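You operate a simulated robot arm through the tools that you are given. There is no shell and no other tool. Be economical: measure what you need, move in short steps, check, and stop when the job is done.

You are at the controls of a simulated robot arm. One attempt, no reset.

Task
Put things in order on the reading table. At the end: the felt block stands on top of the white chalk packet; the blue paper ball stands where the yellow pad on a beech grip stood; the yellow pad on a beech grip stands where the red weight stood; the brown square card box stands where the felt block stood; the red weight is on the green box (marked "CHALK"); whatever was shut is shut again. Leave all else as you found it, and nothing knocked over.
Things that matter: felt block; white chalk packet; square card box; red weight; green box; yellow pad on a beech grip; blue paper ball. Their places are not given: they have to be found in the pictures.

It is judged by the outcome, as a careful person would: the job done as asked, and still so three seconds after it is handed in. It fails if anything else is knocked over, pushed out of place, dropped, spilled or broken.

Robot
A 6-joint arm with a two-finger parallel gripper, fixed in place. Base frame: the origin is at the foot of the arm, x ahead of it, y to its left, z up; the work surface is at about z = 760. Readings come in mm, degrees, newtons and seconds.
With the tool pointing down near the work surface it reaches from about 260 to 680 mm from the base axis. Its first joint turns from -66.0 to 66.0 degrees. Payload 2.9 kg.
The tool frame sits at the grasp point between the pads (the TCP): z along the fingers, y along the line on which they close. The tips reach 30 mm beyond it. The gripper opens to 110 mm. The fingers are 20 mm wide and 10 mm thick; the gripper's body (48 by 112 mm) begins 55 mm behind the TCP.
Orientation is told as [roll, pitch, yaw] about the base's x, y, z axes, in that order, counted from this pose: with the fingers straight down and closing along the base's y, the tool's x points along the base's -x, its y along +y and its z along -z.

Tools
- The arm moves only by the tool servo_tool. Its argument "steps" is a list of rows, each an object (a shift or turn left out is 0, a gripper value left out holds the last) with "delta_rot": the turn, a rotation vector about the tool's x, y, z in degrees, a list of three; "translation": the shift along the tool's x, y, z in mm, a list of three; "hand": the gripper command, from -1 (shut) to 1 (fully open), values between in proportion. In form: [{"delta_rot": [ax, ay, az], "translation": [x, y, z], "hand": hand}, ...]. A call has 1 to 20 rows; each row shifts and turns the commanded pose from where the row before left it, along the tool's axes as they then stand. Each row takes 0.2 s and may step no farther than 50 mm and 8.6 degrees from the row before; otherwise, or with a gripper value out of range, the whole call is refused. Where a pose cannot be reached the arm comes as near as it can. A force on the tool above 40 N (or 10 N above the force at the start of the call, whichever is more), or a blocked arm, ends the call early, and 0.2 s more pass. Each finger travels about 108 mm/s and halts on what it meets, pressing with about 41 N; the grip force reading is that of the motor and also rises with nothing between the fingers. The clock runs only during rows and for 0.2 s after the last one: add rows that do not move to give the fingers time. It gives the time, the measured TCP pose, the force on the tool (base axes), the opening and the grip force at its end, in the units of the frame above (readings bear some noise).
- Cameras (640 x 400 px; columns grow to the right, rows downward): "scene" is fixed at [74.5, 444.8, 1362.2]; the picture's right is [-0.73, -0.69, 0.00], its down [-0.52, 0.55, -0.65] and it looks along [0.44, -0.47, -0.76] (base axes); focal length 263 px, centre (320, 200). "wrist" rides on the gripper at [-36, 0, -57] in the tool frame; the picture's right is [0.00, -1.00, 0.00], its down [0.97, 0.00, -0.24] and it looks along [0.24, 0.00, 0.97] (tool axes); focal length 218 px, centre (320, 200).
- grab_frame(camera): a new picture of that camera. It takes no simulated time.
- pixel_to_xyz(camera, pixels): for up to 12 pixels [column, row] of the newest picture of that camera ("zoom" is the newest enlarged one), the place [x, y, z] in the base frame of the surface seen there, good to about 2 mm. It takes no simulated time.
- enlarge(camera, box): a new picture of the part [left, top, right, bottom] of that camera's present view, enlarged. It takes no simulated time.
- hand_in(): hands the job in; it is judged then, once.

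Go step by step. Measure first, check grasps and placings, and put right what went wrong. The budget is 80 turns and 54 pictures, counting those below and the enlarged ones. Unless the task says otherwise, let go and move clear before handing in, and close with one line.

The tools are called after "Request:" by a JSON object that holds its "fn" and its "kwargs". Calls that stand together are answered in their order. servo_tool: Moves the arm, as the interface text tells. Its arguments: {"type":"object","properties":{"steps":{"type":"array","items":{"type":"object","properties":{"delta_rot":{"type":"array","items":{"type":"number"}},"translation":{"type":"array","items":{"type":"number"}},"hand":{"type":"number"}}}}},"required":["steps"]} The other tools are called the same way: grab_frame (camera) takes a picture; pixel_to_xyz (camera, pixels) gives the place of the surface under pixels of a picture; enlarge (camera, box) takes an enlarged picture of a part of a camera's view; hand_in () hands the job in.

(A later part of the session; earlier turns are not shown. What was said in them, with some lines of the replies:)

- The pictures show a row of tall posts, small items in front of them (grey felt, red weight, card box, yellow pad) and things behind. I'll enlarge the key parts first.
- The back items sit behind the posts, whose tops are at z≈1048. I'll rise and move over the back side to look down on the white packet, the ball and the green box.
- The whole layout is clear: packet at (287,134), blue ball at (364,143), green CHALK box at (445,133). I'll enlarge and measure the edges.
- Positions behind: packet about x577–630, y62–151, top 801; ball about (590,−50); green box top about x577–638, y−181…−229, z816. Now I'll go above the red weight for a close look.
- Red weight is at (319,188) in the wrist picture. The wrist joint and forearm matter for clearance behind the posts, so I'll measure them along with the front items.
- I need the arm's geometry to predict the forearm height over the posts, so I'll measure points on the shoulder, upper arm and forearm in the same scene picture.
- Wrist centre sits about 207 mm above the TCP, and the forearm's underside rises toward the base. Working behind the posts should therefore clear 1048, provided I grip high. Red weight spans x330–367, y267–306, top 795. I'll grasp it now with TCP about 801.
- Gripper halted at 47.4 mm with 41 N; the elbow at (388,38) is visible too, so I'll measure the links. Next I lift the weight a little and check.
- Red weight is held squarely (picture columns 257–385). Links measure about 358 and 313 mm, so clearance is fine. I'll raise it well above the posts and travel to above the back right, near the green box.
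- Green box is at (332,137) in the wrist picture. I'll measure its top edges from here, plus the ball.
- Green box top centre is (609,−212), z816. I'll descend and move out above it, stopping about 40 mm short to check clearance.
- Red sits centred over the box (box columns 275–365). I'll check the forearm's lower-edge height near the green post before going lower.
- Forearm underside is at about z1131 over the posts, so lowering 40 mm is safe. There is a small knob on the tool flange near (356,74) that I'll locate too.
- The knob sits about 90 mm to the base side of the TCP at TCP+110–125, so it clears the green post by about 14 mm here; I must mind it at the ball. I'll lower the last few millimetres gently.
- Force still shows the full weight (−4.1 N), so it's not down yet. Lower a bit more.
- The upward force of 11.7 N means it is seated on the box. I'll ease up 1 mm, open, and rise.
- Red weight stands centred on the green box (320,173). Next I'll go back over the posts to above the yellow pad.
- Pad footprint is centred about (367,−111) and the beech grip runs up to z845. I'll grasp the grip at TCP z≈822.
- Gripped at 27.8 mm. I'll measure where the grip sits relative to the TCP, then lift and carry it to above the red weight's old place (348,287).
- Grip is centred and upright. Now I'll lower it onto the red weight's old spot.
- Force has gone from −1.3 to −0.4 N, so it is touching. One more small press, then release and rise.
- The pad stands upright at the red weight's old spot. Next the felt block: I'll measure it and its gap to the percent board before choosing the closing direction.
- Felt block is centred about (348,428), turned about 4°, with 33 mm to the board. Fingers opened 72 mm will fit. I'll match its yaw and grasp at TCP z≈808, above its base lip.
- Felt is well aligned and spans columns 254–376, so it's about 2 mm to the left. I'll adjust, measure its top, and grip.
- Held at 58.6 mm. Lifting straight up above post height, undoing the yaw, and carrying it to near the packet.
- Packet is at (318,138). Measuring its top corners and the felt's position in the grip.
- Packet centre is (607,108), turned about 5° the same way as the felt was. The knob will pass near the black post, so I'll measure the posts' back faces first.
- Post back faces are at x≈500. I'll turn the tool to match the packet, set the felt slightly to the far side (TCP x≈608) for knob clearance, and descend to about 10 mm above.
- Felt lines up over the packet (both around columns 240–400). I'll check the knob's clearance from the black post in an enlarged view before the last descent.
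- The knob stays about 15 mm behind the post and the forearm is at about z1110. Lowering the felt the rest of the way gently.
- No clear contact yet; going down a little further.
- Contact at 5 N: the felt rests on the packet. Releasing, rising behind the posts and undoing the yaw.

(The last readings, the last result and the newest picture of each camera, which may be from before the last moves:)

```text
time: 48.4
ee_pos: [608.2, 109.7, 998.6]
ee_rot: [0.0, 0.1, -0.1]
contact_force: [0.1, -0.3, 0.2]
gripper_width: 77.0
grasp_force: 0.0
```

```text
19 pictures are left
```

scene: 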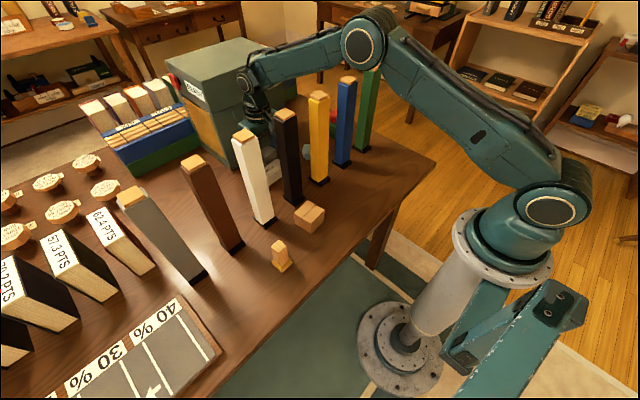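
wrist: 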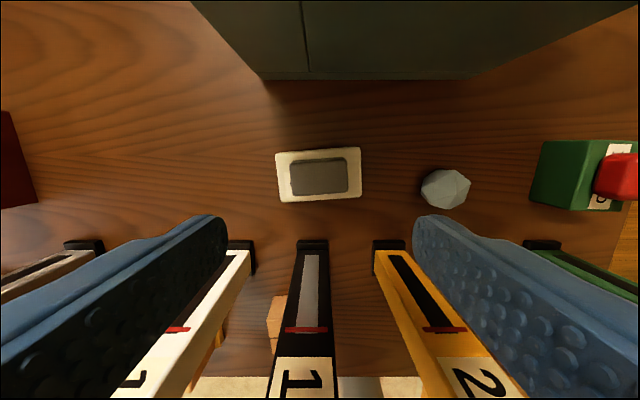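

The felt stands centred on the packet. Now the ball: I'll move above it, staying behind the posts, and measure it.

Request:
{"fn": "servo_tool", "kwargs": {"steps": [{"translation": [2, -41, 0]}, {"translation": [2, -41, 0]}, {"translation": [2, -41, 0]}, {"translation": [2, -41, 0]}, {}]}}

Request:
{"fn": "grab_frame", "kwargs": {"camera": "wrist"}}

Request:
{"fn": "enlarge", "kwargs": {"camera": "wrist", "box": [272, 150, 368, 210]}}

```text
time: 49.6
ee_pos: [600.7, -55.3, 997.5]
ee_rot: [0.0, 0.1, 0.0]
contact_force: [0.2, 0.0, -0.4]
gripper_width: 77.1
grasp_force: 0.0
```

```text
18 pictures are left
```

wrist: 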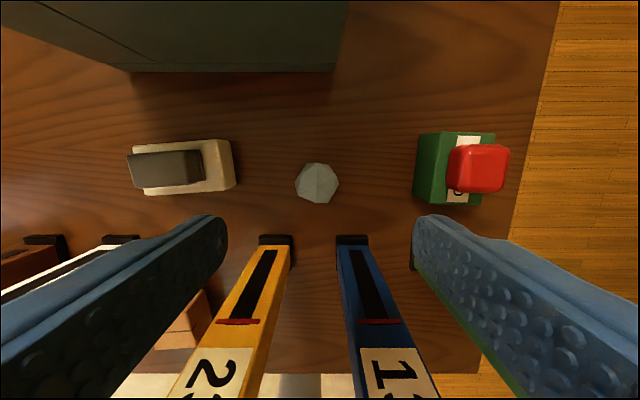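

```text
6.67 times, centred on (320, 180) of wrist
```

zoom: 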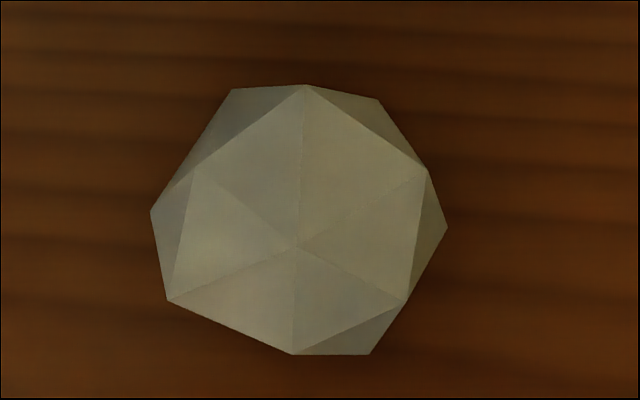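

Request:
{"fn": "pixel_to_xyz", "kwargs": {"camera": "zoom", "pixels": [[300, 245], [300, 90], [232, 95], [375, 102], [425, 170], [440, 228], [405, 298], [295, 350], [172, 298], [155, 212], [192, 165], [366, 350]]}}

```text
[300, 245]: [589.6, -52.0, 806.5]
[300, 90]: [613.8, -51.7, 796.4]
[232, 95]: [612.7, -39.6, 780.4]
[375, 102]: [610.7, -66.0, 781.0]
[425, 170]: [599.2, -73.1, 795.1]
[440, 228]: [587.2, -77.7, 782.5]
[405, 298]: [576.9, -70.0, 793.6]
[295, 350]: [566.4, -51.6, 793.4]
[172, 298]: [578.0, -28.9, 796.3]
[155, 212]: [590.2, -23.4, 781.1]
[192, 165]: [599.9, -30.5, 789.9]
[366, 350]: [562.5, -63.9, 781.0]
```

Ball: centre (588.5,−50.5), top 806, equator about z781. I'll turn the tool 90° so that the knob points sideways away from the posts and the fingers close on the ball's opposing edges along x.

Request:
{"fn": "servo_tool", "kwargs": {"steps": [{"translation": [12, 4.8, 0]}, {"delta_rot": [0, 0, -8.5]}, {"delta_rot": [0, 0, -8.5]}, {"delta_rot": [0, 0, -8.5]}, {"delta_rot": [0, 0, -8.5]}, {"delta_rot": [0, 0, -8.5]}, {"delta_rot": [0, 0, -8.5]}, {"delta_rot": [0, 0, -8.5]}, {"delta_rot": [0, 0, -8.5]}, {"delta_rot": [0, 0, -8.5]}, {"delta_rot": [0, 0, -8.5]}, {"delta_rot": [0, 0, -8.0]}, {}]}}

Request:
{"fn": "grab_frame", "kwargs": {"camera": "wrist"}}

```text
time: 52.4
ee_pos: [589.6, -49.5, 998.7]
ee_rot: [0.0, 0.0, 93.1]
contact_force: [-0.6, 0.2, -1.3]
gripper_width: 77.0
grasp_force: 0.0
```

```text
16 pictures are left
```

wrist: 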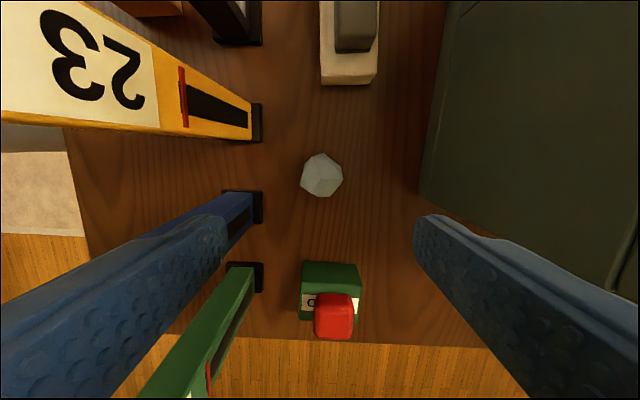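

Ball is between the fingers (322,175). I'll trim the yaw to match its edges and descend partway, then check the forearm clearance.

Request:
{"fn": "servo_tool", "kwargs": {"steps": [{"delta_rot": [0, 0, 7.4]}, {"translation": [0, 0, 45]}, {"translation": [0, 0, 45]}, {"translation": [0, 0, 40]}, {"translation": [0, 0, 33]}, {}, {}]}}

Request:
{"fn": "grab_frame", "kwargs": {"camera": "wrist"}}

Request:
{"fn": "enlarge", "kwargs": {"camera": "scene", "box": [264, 30, 424, 130]}}

```text
time: 54.0
ee_pos: [589.1, -49.4, 834.8]
ee_rot: [0.1, 0.0, 85.7]
contact_force: [-0.2, 1.2, -0.3]
gripper_width: 76.7
grasp_force: 0.0
```

```text
15 pictures are left
```

wrist: 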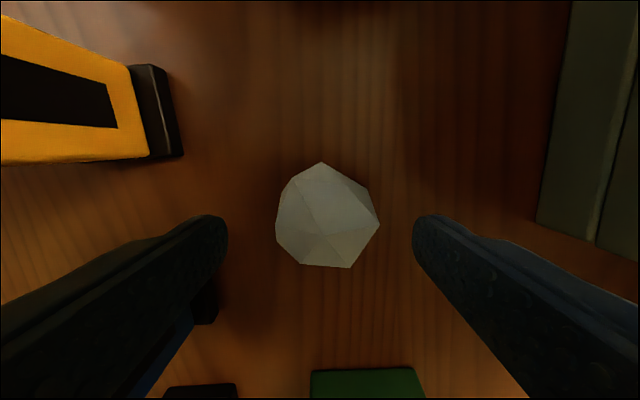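

```text
4.00 times, centred on (344, 80) of scene
```

zoom: 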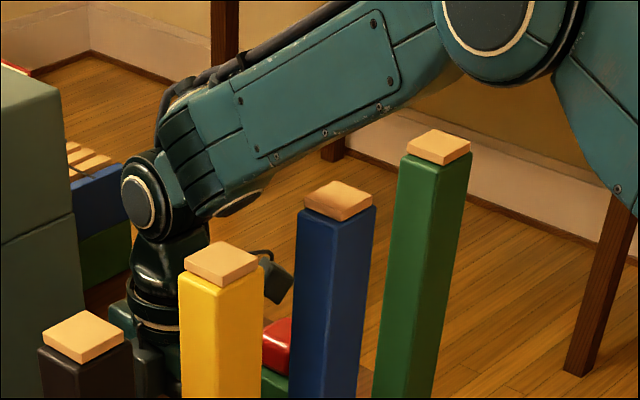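

The ball sits about 3 mm to the right in the grip view (columns 276–379). Measuring the forearm's lower edge over the posts.

Request:
{"fn": "pixel_to_xyz", "kwargs": {"camera": "zoom", "pixels": [[212, 215], [235, 208], [255, 193], [270, 175], [300, 157], [330, 143], [360, 125], [395, 108], [265, 262], [290, 280], [245, 203]]}}

Request:
{"fn": "pixel_to_xyz", "kwargs": {"camera": "wrist", "pixels": [[280, 222], [376, 222], [322, 166], [345, 264], [325, 215]]}}

```text
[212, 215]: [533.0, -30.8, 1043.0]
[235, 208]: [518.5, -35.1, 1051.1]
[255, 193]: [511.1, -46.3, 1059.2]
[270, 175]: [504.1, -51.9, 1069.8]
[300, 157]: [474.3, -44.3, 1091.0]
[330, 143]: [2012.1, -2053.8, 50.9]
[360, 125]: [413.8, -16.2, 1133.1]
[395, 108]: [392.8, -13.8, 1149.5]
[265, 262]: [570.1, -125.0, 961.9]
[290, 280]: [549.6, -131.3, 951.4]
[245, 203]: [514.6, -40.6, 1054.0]
```

```text
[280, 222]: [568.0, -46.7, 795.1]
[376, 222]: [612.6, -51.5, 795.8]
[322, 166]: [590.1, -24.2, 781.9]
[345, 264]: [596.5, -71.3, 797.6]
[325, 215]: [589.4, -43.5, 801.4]
```

The forearm's lower edge runs within about 20–25 mm of its axis and lies in the 67 mm gap between the yellow and blue posts, so it clears. I'll descend to TCP z≈803 and close part-way onto the ball.

Request:
{"fn": "servo_tool", "kwargs": {"steps": [{"translation": [0, -1.3, 10]}, {"translation": [0, 0, 8]}, {"translation": [0, 0, 7]}, {"translation": [0, 0, 6]}, {}, {"hand": 0.1}, {"hand": 0.0}, {"hand": -0.06}, {}, {}]}}

```text
time: 56.2
ee_pos: [589.1, -48.5, 805.6]
ee_rot: [0.0, 0.1, 85.5]
contact_force: [1.2, -0.2, 0.2]
gripper_width: 51.9
grasp_force: 0.0
```

Opening 51.9 mm with no contact yet. Lower 2 mm and keep closing gently.

Request:
{"fn": "servo_tool", "kwargs": {"steps": [{"translation": [0, 0, 2]}, {"hand": -0.1}, {"hand": -0.14}, {"hand": -0.18}, {"hand": -0.22}, {}, {}]}}

Request:
{"fn": "grab_frame", "kwargs": {"camera": "wrist"}}

```text
time: 57.8
ee_pos: [588.9, -49.6, 803.5]
ee_rot: [0.0, 0.0, 85.6]
contact_force: [-0.7, 1.4, 3.4]
gripper_width: 47.8
grasp_force: 40.5
```

```text
13 pictures are left
```

wrist: 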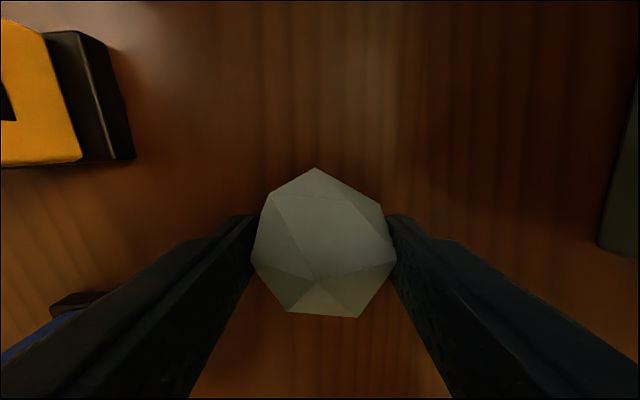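

Gripped at 47.8 mm. Lifting gently and checking it holds.

Request:
{"fn": "servo_tool", "kwargs": {"steps": [{"translation": [0, 0, -5], "hand": -1}, {"translation": [0, 0, -15]}, {"translation": [0, 0, -30]}, {"translation": [0, 0, -40]}, {"translation": [0, 0, -45]}, {"translation": [0, 0, -45]}, {"translation": [0, 0, -45]}, {"translation": [0, 0, -45]}, {"translation": [0, 0, -45]}, {"translation": [0, 0, -30]}, {}]}}

Request:
{"fn": "grab_frame", "kwargs": {"camera": "wrist"}}

```text
time: 60.2
ee_pos: [590.2, -48.8, 1147.9]
ee_rot: [0.0, 0.1, 85.6]
contact_force: [-0.4, -0.2, -0.7]
gripper_width: 47.4
grasp_force: 41.4
```

```text
12 pictures are left
```

wrist: 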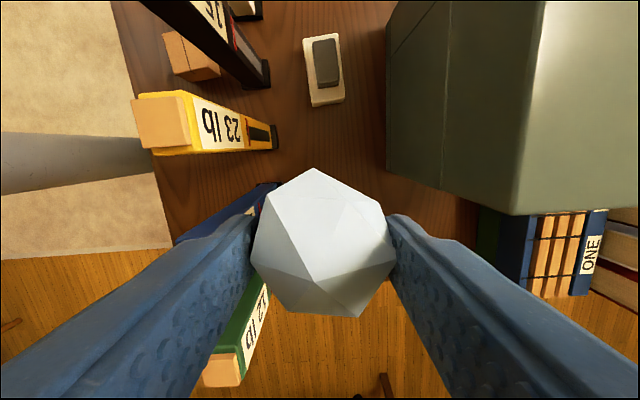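

The ball is held unchanged. Carrying it over the posts to above the yellow pad's old place (369,−112) and down partway.

Request:
{"fn": "servo_tool", "kwargs": {"steps": [{"translation": [15.76, 43.1, 0]}, {"translation": [15.76, 43.1, 0]}, {"translation": [15.76, 43.1, 0]}, {"translation": [15.76, 43.1, 0]}, {"translation": [15.76, 43.1, 0]}, {}, {"translation": [0, 0, 45]}, {"translation": [0, 0, 45]}, {"translation": [0, 0, 45]}, {"translation": [0, 0, 45]}, {"translation": [0, 0, 45]}, {"translation": [0, 0, 45]}, {"translation": [0, 0, 40]}, {}]}}

Request:
{"fn": "grab_frame", "kwargs": {"camera": "scene"}}

```text
time: 63.2
ee_pos: [369.6, -111.2, 835.9]
ee_rot: [0.0, 0.0, 85.6]
contact_force: [0.5, -0.5, 0.3]
gripper_width: 47.4
grasp_force: 40.2
```

```text
11 pictures are left
```

scene: 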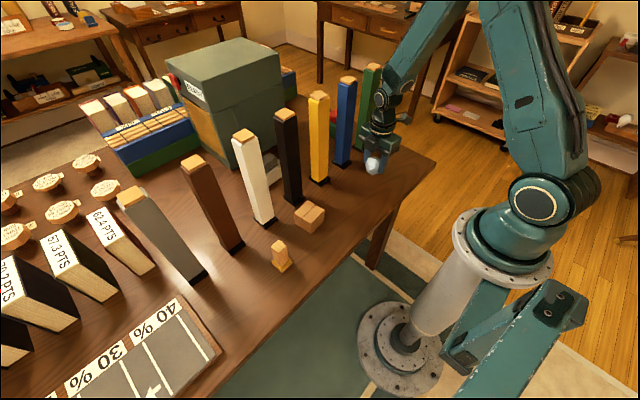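

All good. Lowering the ball to the table.

Request:
{"fn": "servo_tool", "kwargs": {"steps": [{"translation": [0, 0, 15]}, {"translation": [0, 0, 10]}, {"translation": [0, 0, 4]}, {"translation": [0, 0, 2]}, {}, {}]}}

```text
time: 64.6
ee_pos: [369.9, -110.8, 807.1]
ee_rot: [0.0, 0.0, 85.6]
contact_force: [0.4, 0.5, -0.2]
gripper_width: 47.2
grasp_force: 41.1
```

Request:
{"fn": "servo_tool", "kwargs": {"steps": [{"translation": [0, 0, 1.5]}, {"translation": [0, 0, 1]}, {}, {}]}}

```text
time: 65.6
ee_pos: [369.0, -112.0, 803.5]
ee_rot: [-0.1, 0.0, 85.5]
contact_force: [0.2, -0.9, -0.5]
gripper_width: 47.3
grasp_force: 41.3
```

Request:
{"fn": "servo_tool", "kwargs": {"steps": [{"translation": [0, 0, 1]}, {"translation": [0, 0, 0.5]}, {}, {}]}}

```text
time: 66.6
ee_pos: [369.1, -112.3, 802.7]
ee_rot: [-0.1, 0.0, 85.6]
contact_force: [-2.4, 0.4, 8.4]
gripper_width: 47.2
grasp_force: 40.8
```

Contact at 8.4 N. Easing up and opening slowly so it doesn't roll, then rising.

Request:
{"fn": "servo_tool", "kwargs": {"steps": [{"translation": [0, 0, -0.8]}, {"hand": -0.12}, {"hand": -0.06}, {"hand": 0.0}, {"hand": 0.15}, {"hand": 0.4}, {}, {"translation": [0, 0, -15]}, {"translation": [0, 0, -40]}, {"translation": [0, 0, -45]}, {"translation": [0, 0, -45]}, {"translation": [0, 0, -45]}, {}]}}

Request:
{"fn": "grab_frame", "kwargs": {"camera": "wrist"}}

```text
time: 69.4
ee_pos: [368.8, -110.4, 993.2]
ee_rot: [0.0, 0.1, 85.6]
contact_force: [0.1, -0.4, 0.1]
gripper_width: 76.9
grasp_force: 0.1
```

```text
10 pictures are left
```

wrist: 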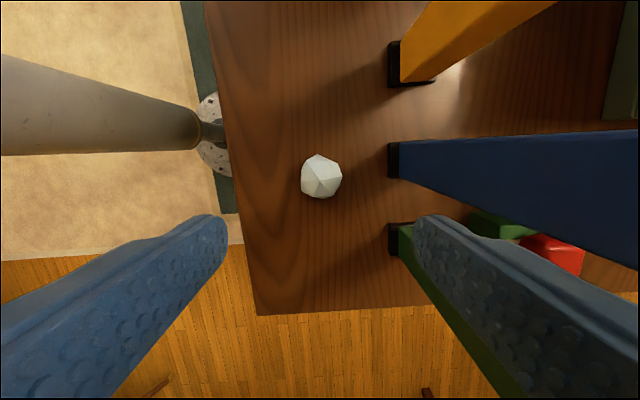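

The ball stands at (321,178). I'll measure its place, turn the tool back, and move above the card box.

Request:
{"fn": "pixel_to_xyz", "kwargs": {"camera": "wrist", "pixels": [[321, 177], [303, 180], [340, 178], [319, 156], [323, 197]]}}

Request:
{"fn": "servo_tool", "kwargs": {"steps": [{"delta_rot": [0, 0, 8.56]}, {"delta_rot": [0, 0, 8.56]}, {"delta_rot": [0, 0, 8.56]}, {"delta_rot": [0, 0, 8.56]}, {"delta_rot": [0, 0, 8.56]}, {"delta_rot": [0, 0, 8.56]}, {"delta_rot": [0, 0, 8.56]}, {"delta_rot": [0, 0, 8.56]}, {"delta_rot": [0, 0, 8.56]}, {"delta_rot": [0, 0, 8.56]}, {"translation": [-2, 43, 0]}, {"translation": [-2, 43, 0]}, {"translation": [-2, 43, 0]}, {"translation": [-2, 43, 0]}, {"translation": [-2, 43, 0]}, {"translation": [-2, 43, 0]}, {"translation": [0, 0, 45], "hand": 0.6}, {"translation": [0, 0, 20]}, {}]}}

Request:
{"fn": "grab_frame", "kwargs": {"camera": "wrist"}}

```text
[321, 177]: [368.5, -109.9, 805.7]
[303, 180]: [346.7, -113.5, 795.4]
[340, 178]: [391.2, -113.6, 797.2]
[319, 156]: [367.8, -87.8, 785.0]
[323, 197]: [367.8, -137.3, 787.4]
```

```text
time: 73.4
ee_pos: [381.0, 147.2, 928.6]
ee_rot: [0.0, -0.1, -0.1]
contact_force: [0.8, 0.9, 0.0]
gripper_width: 88.4
grasp_force: 0.1
```

```text
9 pictures are left
```

wrist: 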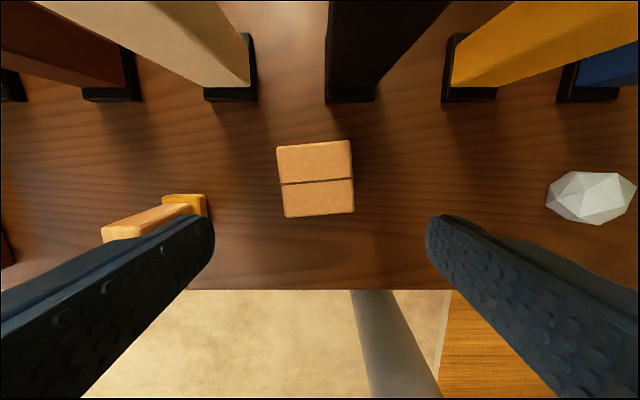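

Ball centre is (368.5,−112), as wanted. The box top corners are at about (277,148), (350,141), (354,211) and (285,216); measuring them.

Request:
{"fn": "pixel_to_xyz", "kwargs": {"camera": "wrist", "pixels": [[280, 150], [348, 143], [352, 209], [287, 214], [317, 180], [281, 182], [350, 177], [205, 200], [314, 146], [320, 212]]}}

```text
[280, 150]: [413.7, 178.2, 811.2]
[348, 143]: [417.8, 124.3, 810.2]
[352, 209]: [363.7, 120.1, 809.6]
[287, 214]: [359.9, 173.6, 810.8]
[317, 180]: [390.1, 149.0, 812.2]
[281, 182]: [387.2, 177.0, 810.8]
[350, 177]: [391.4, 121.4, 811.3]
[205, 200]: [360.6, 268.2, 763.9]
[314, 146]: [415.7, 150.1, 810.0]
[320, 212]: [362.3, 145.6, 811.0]
```

Box centre is (389,149), about 58 mm square and 51 mm high, turned about 4.5°. I'll match its yaw and grasp it at TCP z≈802.

Request:
{"fn": "servo_tool", "kwargs": {"steps": [{"translation": [-8, 1.8, 0]}, {"delta_rot": [0, 0, -4.5]}, {"translation": [0, 0, 40]}, {"translation": [0, 0, 40]}, {"translation": [0, 0, 30]}, {"translation": [0, 0, 16]}, {}, {"hand": 0.3}, {"hand": 0.15}, {"hand": 0.05}, {"hand": 0.0}, {}, {}]}}

```text
time: 76.2
ee_pos: [389.9, 148.2, 802.7]
ee_rot: [0.0, 0.1, 4.5]
contact_force: [-0.2, -1.0, -0.4]
gripper_width: 59.0
grasp_force: 40.8
```

Gripped at 59 mm. Lifting and carrying it over to the felt's old place.

Request:
{"fn": "servo_tool", "kwargs": {"steps": [{"translation": [0, 0, -20]}, {"translation": [0, 0, -45]}, {"translation": [0, 0, -45]}, {"translation": [0, 0, -45]}, {"translation": [2.6, 40.4, 0]}, {"translation": [2.6, 40.4, 0]}, {"translation": [2.6, 40.4, 0]}, {"translation": [2.6, 40.4, 0]}, {"translation": [2.6, 40.4, 0]}, {"translation": [2.6, 40.4, 0]}, {"translation": [2.6, 40.4, 0]}, {}, {}]}}

Request:
{"fn": "grab_frame", "kwargs": {"camera": "wrist"}}

```text
time: 79.0
ee_pos: [348.1, 428.0, 958.0]
ee_rot: [0.0, -0.1, 4.5]
contact_force: [-1.3, 0.3, 0.0]
gripper_width: 59.1
grasp_force: 41.6
```

```text
8 pictures are left
```

wrist: 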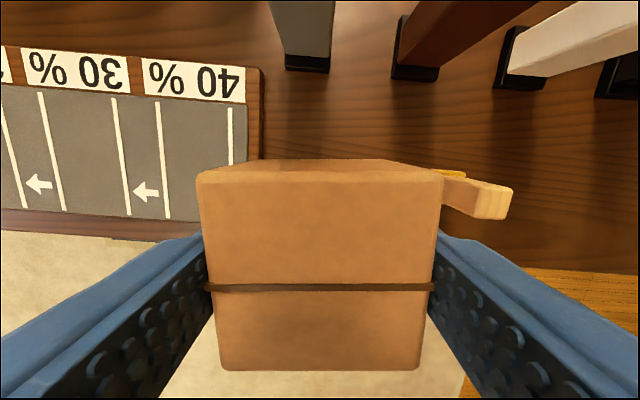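

Held squarely. Lowering to the table at the felt's old place.

Request:
{"fn": "servo_tool", "kwargs": {"steps": [{"translation": [-2, 0, 45]}, {"translation": [0, 0, 45]}, {"translation": [0, 0, 40]}, {"translation": [0, 0, 15]}, {"translation": [0, 0, 5]}, {"translation": [0, 0, 2]}, {}, {}]}}

```text
time: 80.8
ee_pos: [350.3, 428.2, 804.8]
ee_rot: [0.0, 0.0, 4.5]
contact_force: [-0.1, 0.1, 0.2]
gripper_width: 59.2
grasp_force: 40.8
```

Request:
{"fn": "servo_tool", "kwargs": {"steps": [{"translation": [0, 0, 1]}, {"translation": [0, 0, 1]}, {}, {}]}}

```text
time: 81.8
ee_pos: [350.3, 429.4, 803.9]
ee_rot: [0.0, 0.1, 4.5]
contact_force: [-0.3, 0.6, 0.4]
gripper_width: 58.9
grasp_force: 41.0
```

Request:
{"fn": "servo_tool", "kwargs": {"steps": [{"translation": [0, 0, 1]}, {"translation": [0, 0, 0.8]}, {}, {}]}}

```text
time: 82.8
ee_pos: [350.1, 429.1, 802.2]
ee_rot: [0.0, 0.0, 4.5]
contact_force: [-2.1, -3.9, 13.7]
gripper_width: 58.9
grasp_force: 41.0
```

Contact at 13.7 N: the box is down. Easing off, opening to 74 mm and rising clear.

Request:
{"fn": "servo_tool", "kwargs": {"steps": [{"translation": [0, 0, -1]}, {"hand": 0.2}, {"hand": 0.34}, {}, {"translation": [0, 0, -20]}, {"translation": [0, 0, -40]}, {"translation": [0, 0, -45]}, {"translation": [0, 0, -45]}, {"translation": [0, 0, -45]}, {"translation": [0, 0, -45]}, {"translation": [20, -40, 0]}, {"translation": [20, -40, 0]}, {}]}}

Request:
{"fn": "grab_frame", "kwargs": {"camera": "wrist"}}

Request:
{"fn": "grab_frame", "kwargs": {"camera": "scene"}}

```text
time: 85.6
ee_pos: [318.1, 345.6, 1042.6]
ee_rot: [0.1, 0.0, 4.5]
contact_force: [-1.3, 0.3, 0.9]
gripper_width: 73.8
grasp_force: 0.1
```

```text
7 pictures are left
```

wrist: 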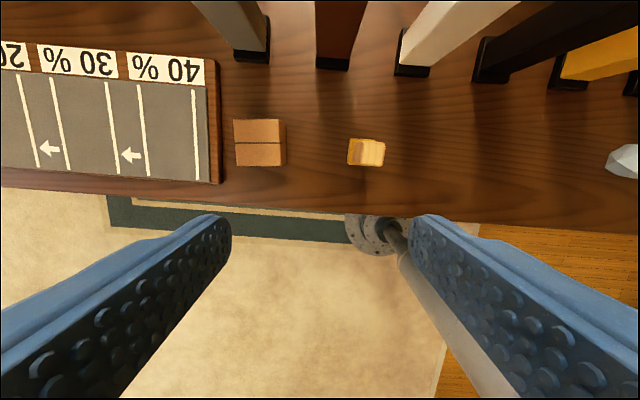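

```text
6 pictures are left
```

scene: 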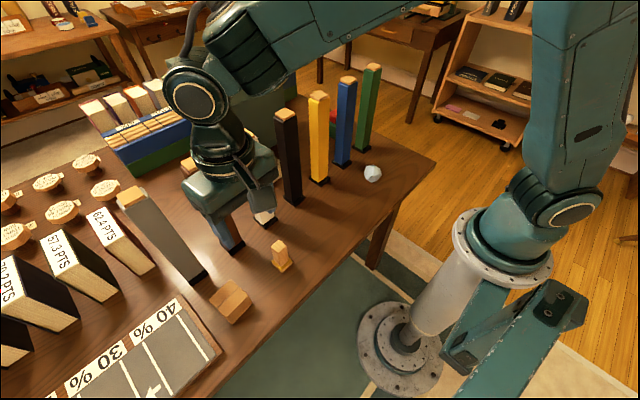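

The box, pad and ball stand where wanted. I'll rise and clear the view for a final check of everything.

Request:
{"fn": "pixel_to_xyz", "kwargs": {"camera": "wrist", "pixels": [[238, 123], [284, 121], [283, 163], [240, 164], [260, 143], [370, 155]]}}

Request:
{"fn": "servo_tool", "kwargs": {"steps": [{"translation": [0, 0, -45]}, {"translation": [0, 0, -45]}, {"translation": [0, 0, -30]}, {"translation": [-20, -45, 0]}, {"translation": [-20, -45, 0]}, {"translation": [-20, -45, 0]}, {"translation": [-20, -45, 0]}, {"translation": [-20, -45, 0]}, {"translation": [-20, -45, 0]}, {"translation": [-20, -45, 0]}, {"translation": [-20, -45, 0]}, {}, {}]}}

Request:
{"fn": "grab_frame", "kwargs": {"camera": "scene"}}

Request:
{"fn": "grab_frame", "kwargs": {"camera": "wrist"}}

```text
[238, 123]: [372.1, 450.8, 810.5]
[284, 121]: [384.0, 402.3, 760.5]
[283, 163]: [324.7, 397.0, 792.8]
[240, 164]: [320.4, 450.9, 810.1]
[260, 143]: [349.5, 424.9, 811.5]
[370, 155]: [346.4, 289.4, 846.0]
```

```text
time: 88.4
ee_pos: [505.5, 0.3, 1162.7]
ee_rot: [0.0, 0.0, 4.5]
contact_force: [-0.1, -0.3, -0.1]
gripper_width: 73.6
grasp_force: 0.0
```

```text
5 pictures are left
```

scene: 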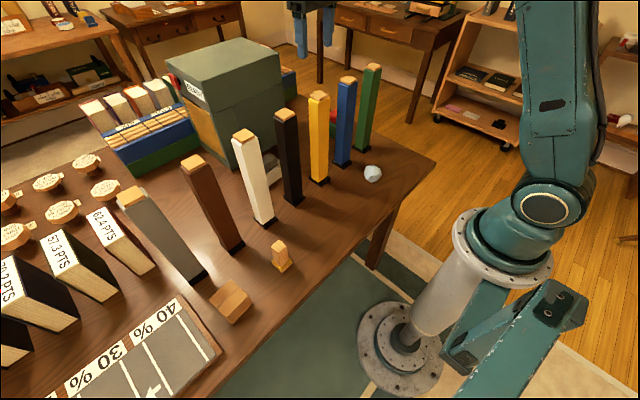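

```text
4 pictures are left
```

wrist: 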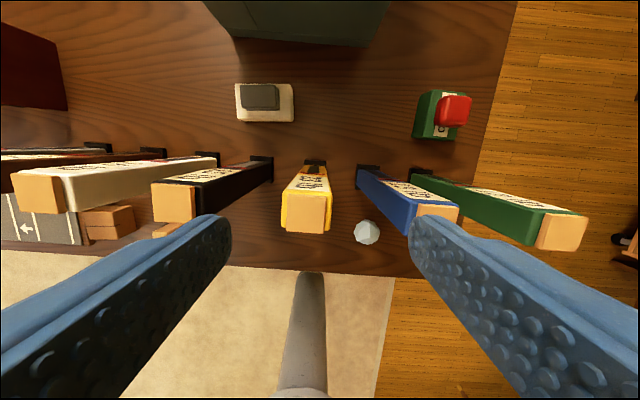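

The final pictures show everything in place: felt on packet (262,97), red weight on the green box (453,110), ball (367,232), pad and card box in the front row, and all posts upright. Handing in.

Request:
{"fn": "hand_in", "kwargs": {}}

```text
The job is handed in.
```

The job is done and handed in: all five items stand where you asked, the posts are all still upright, and nothing that was shut had to be opened.
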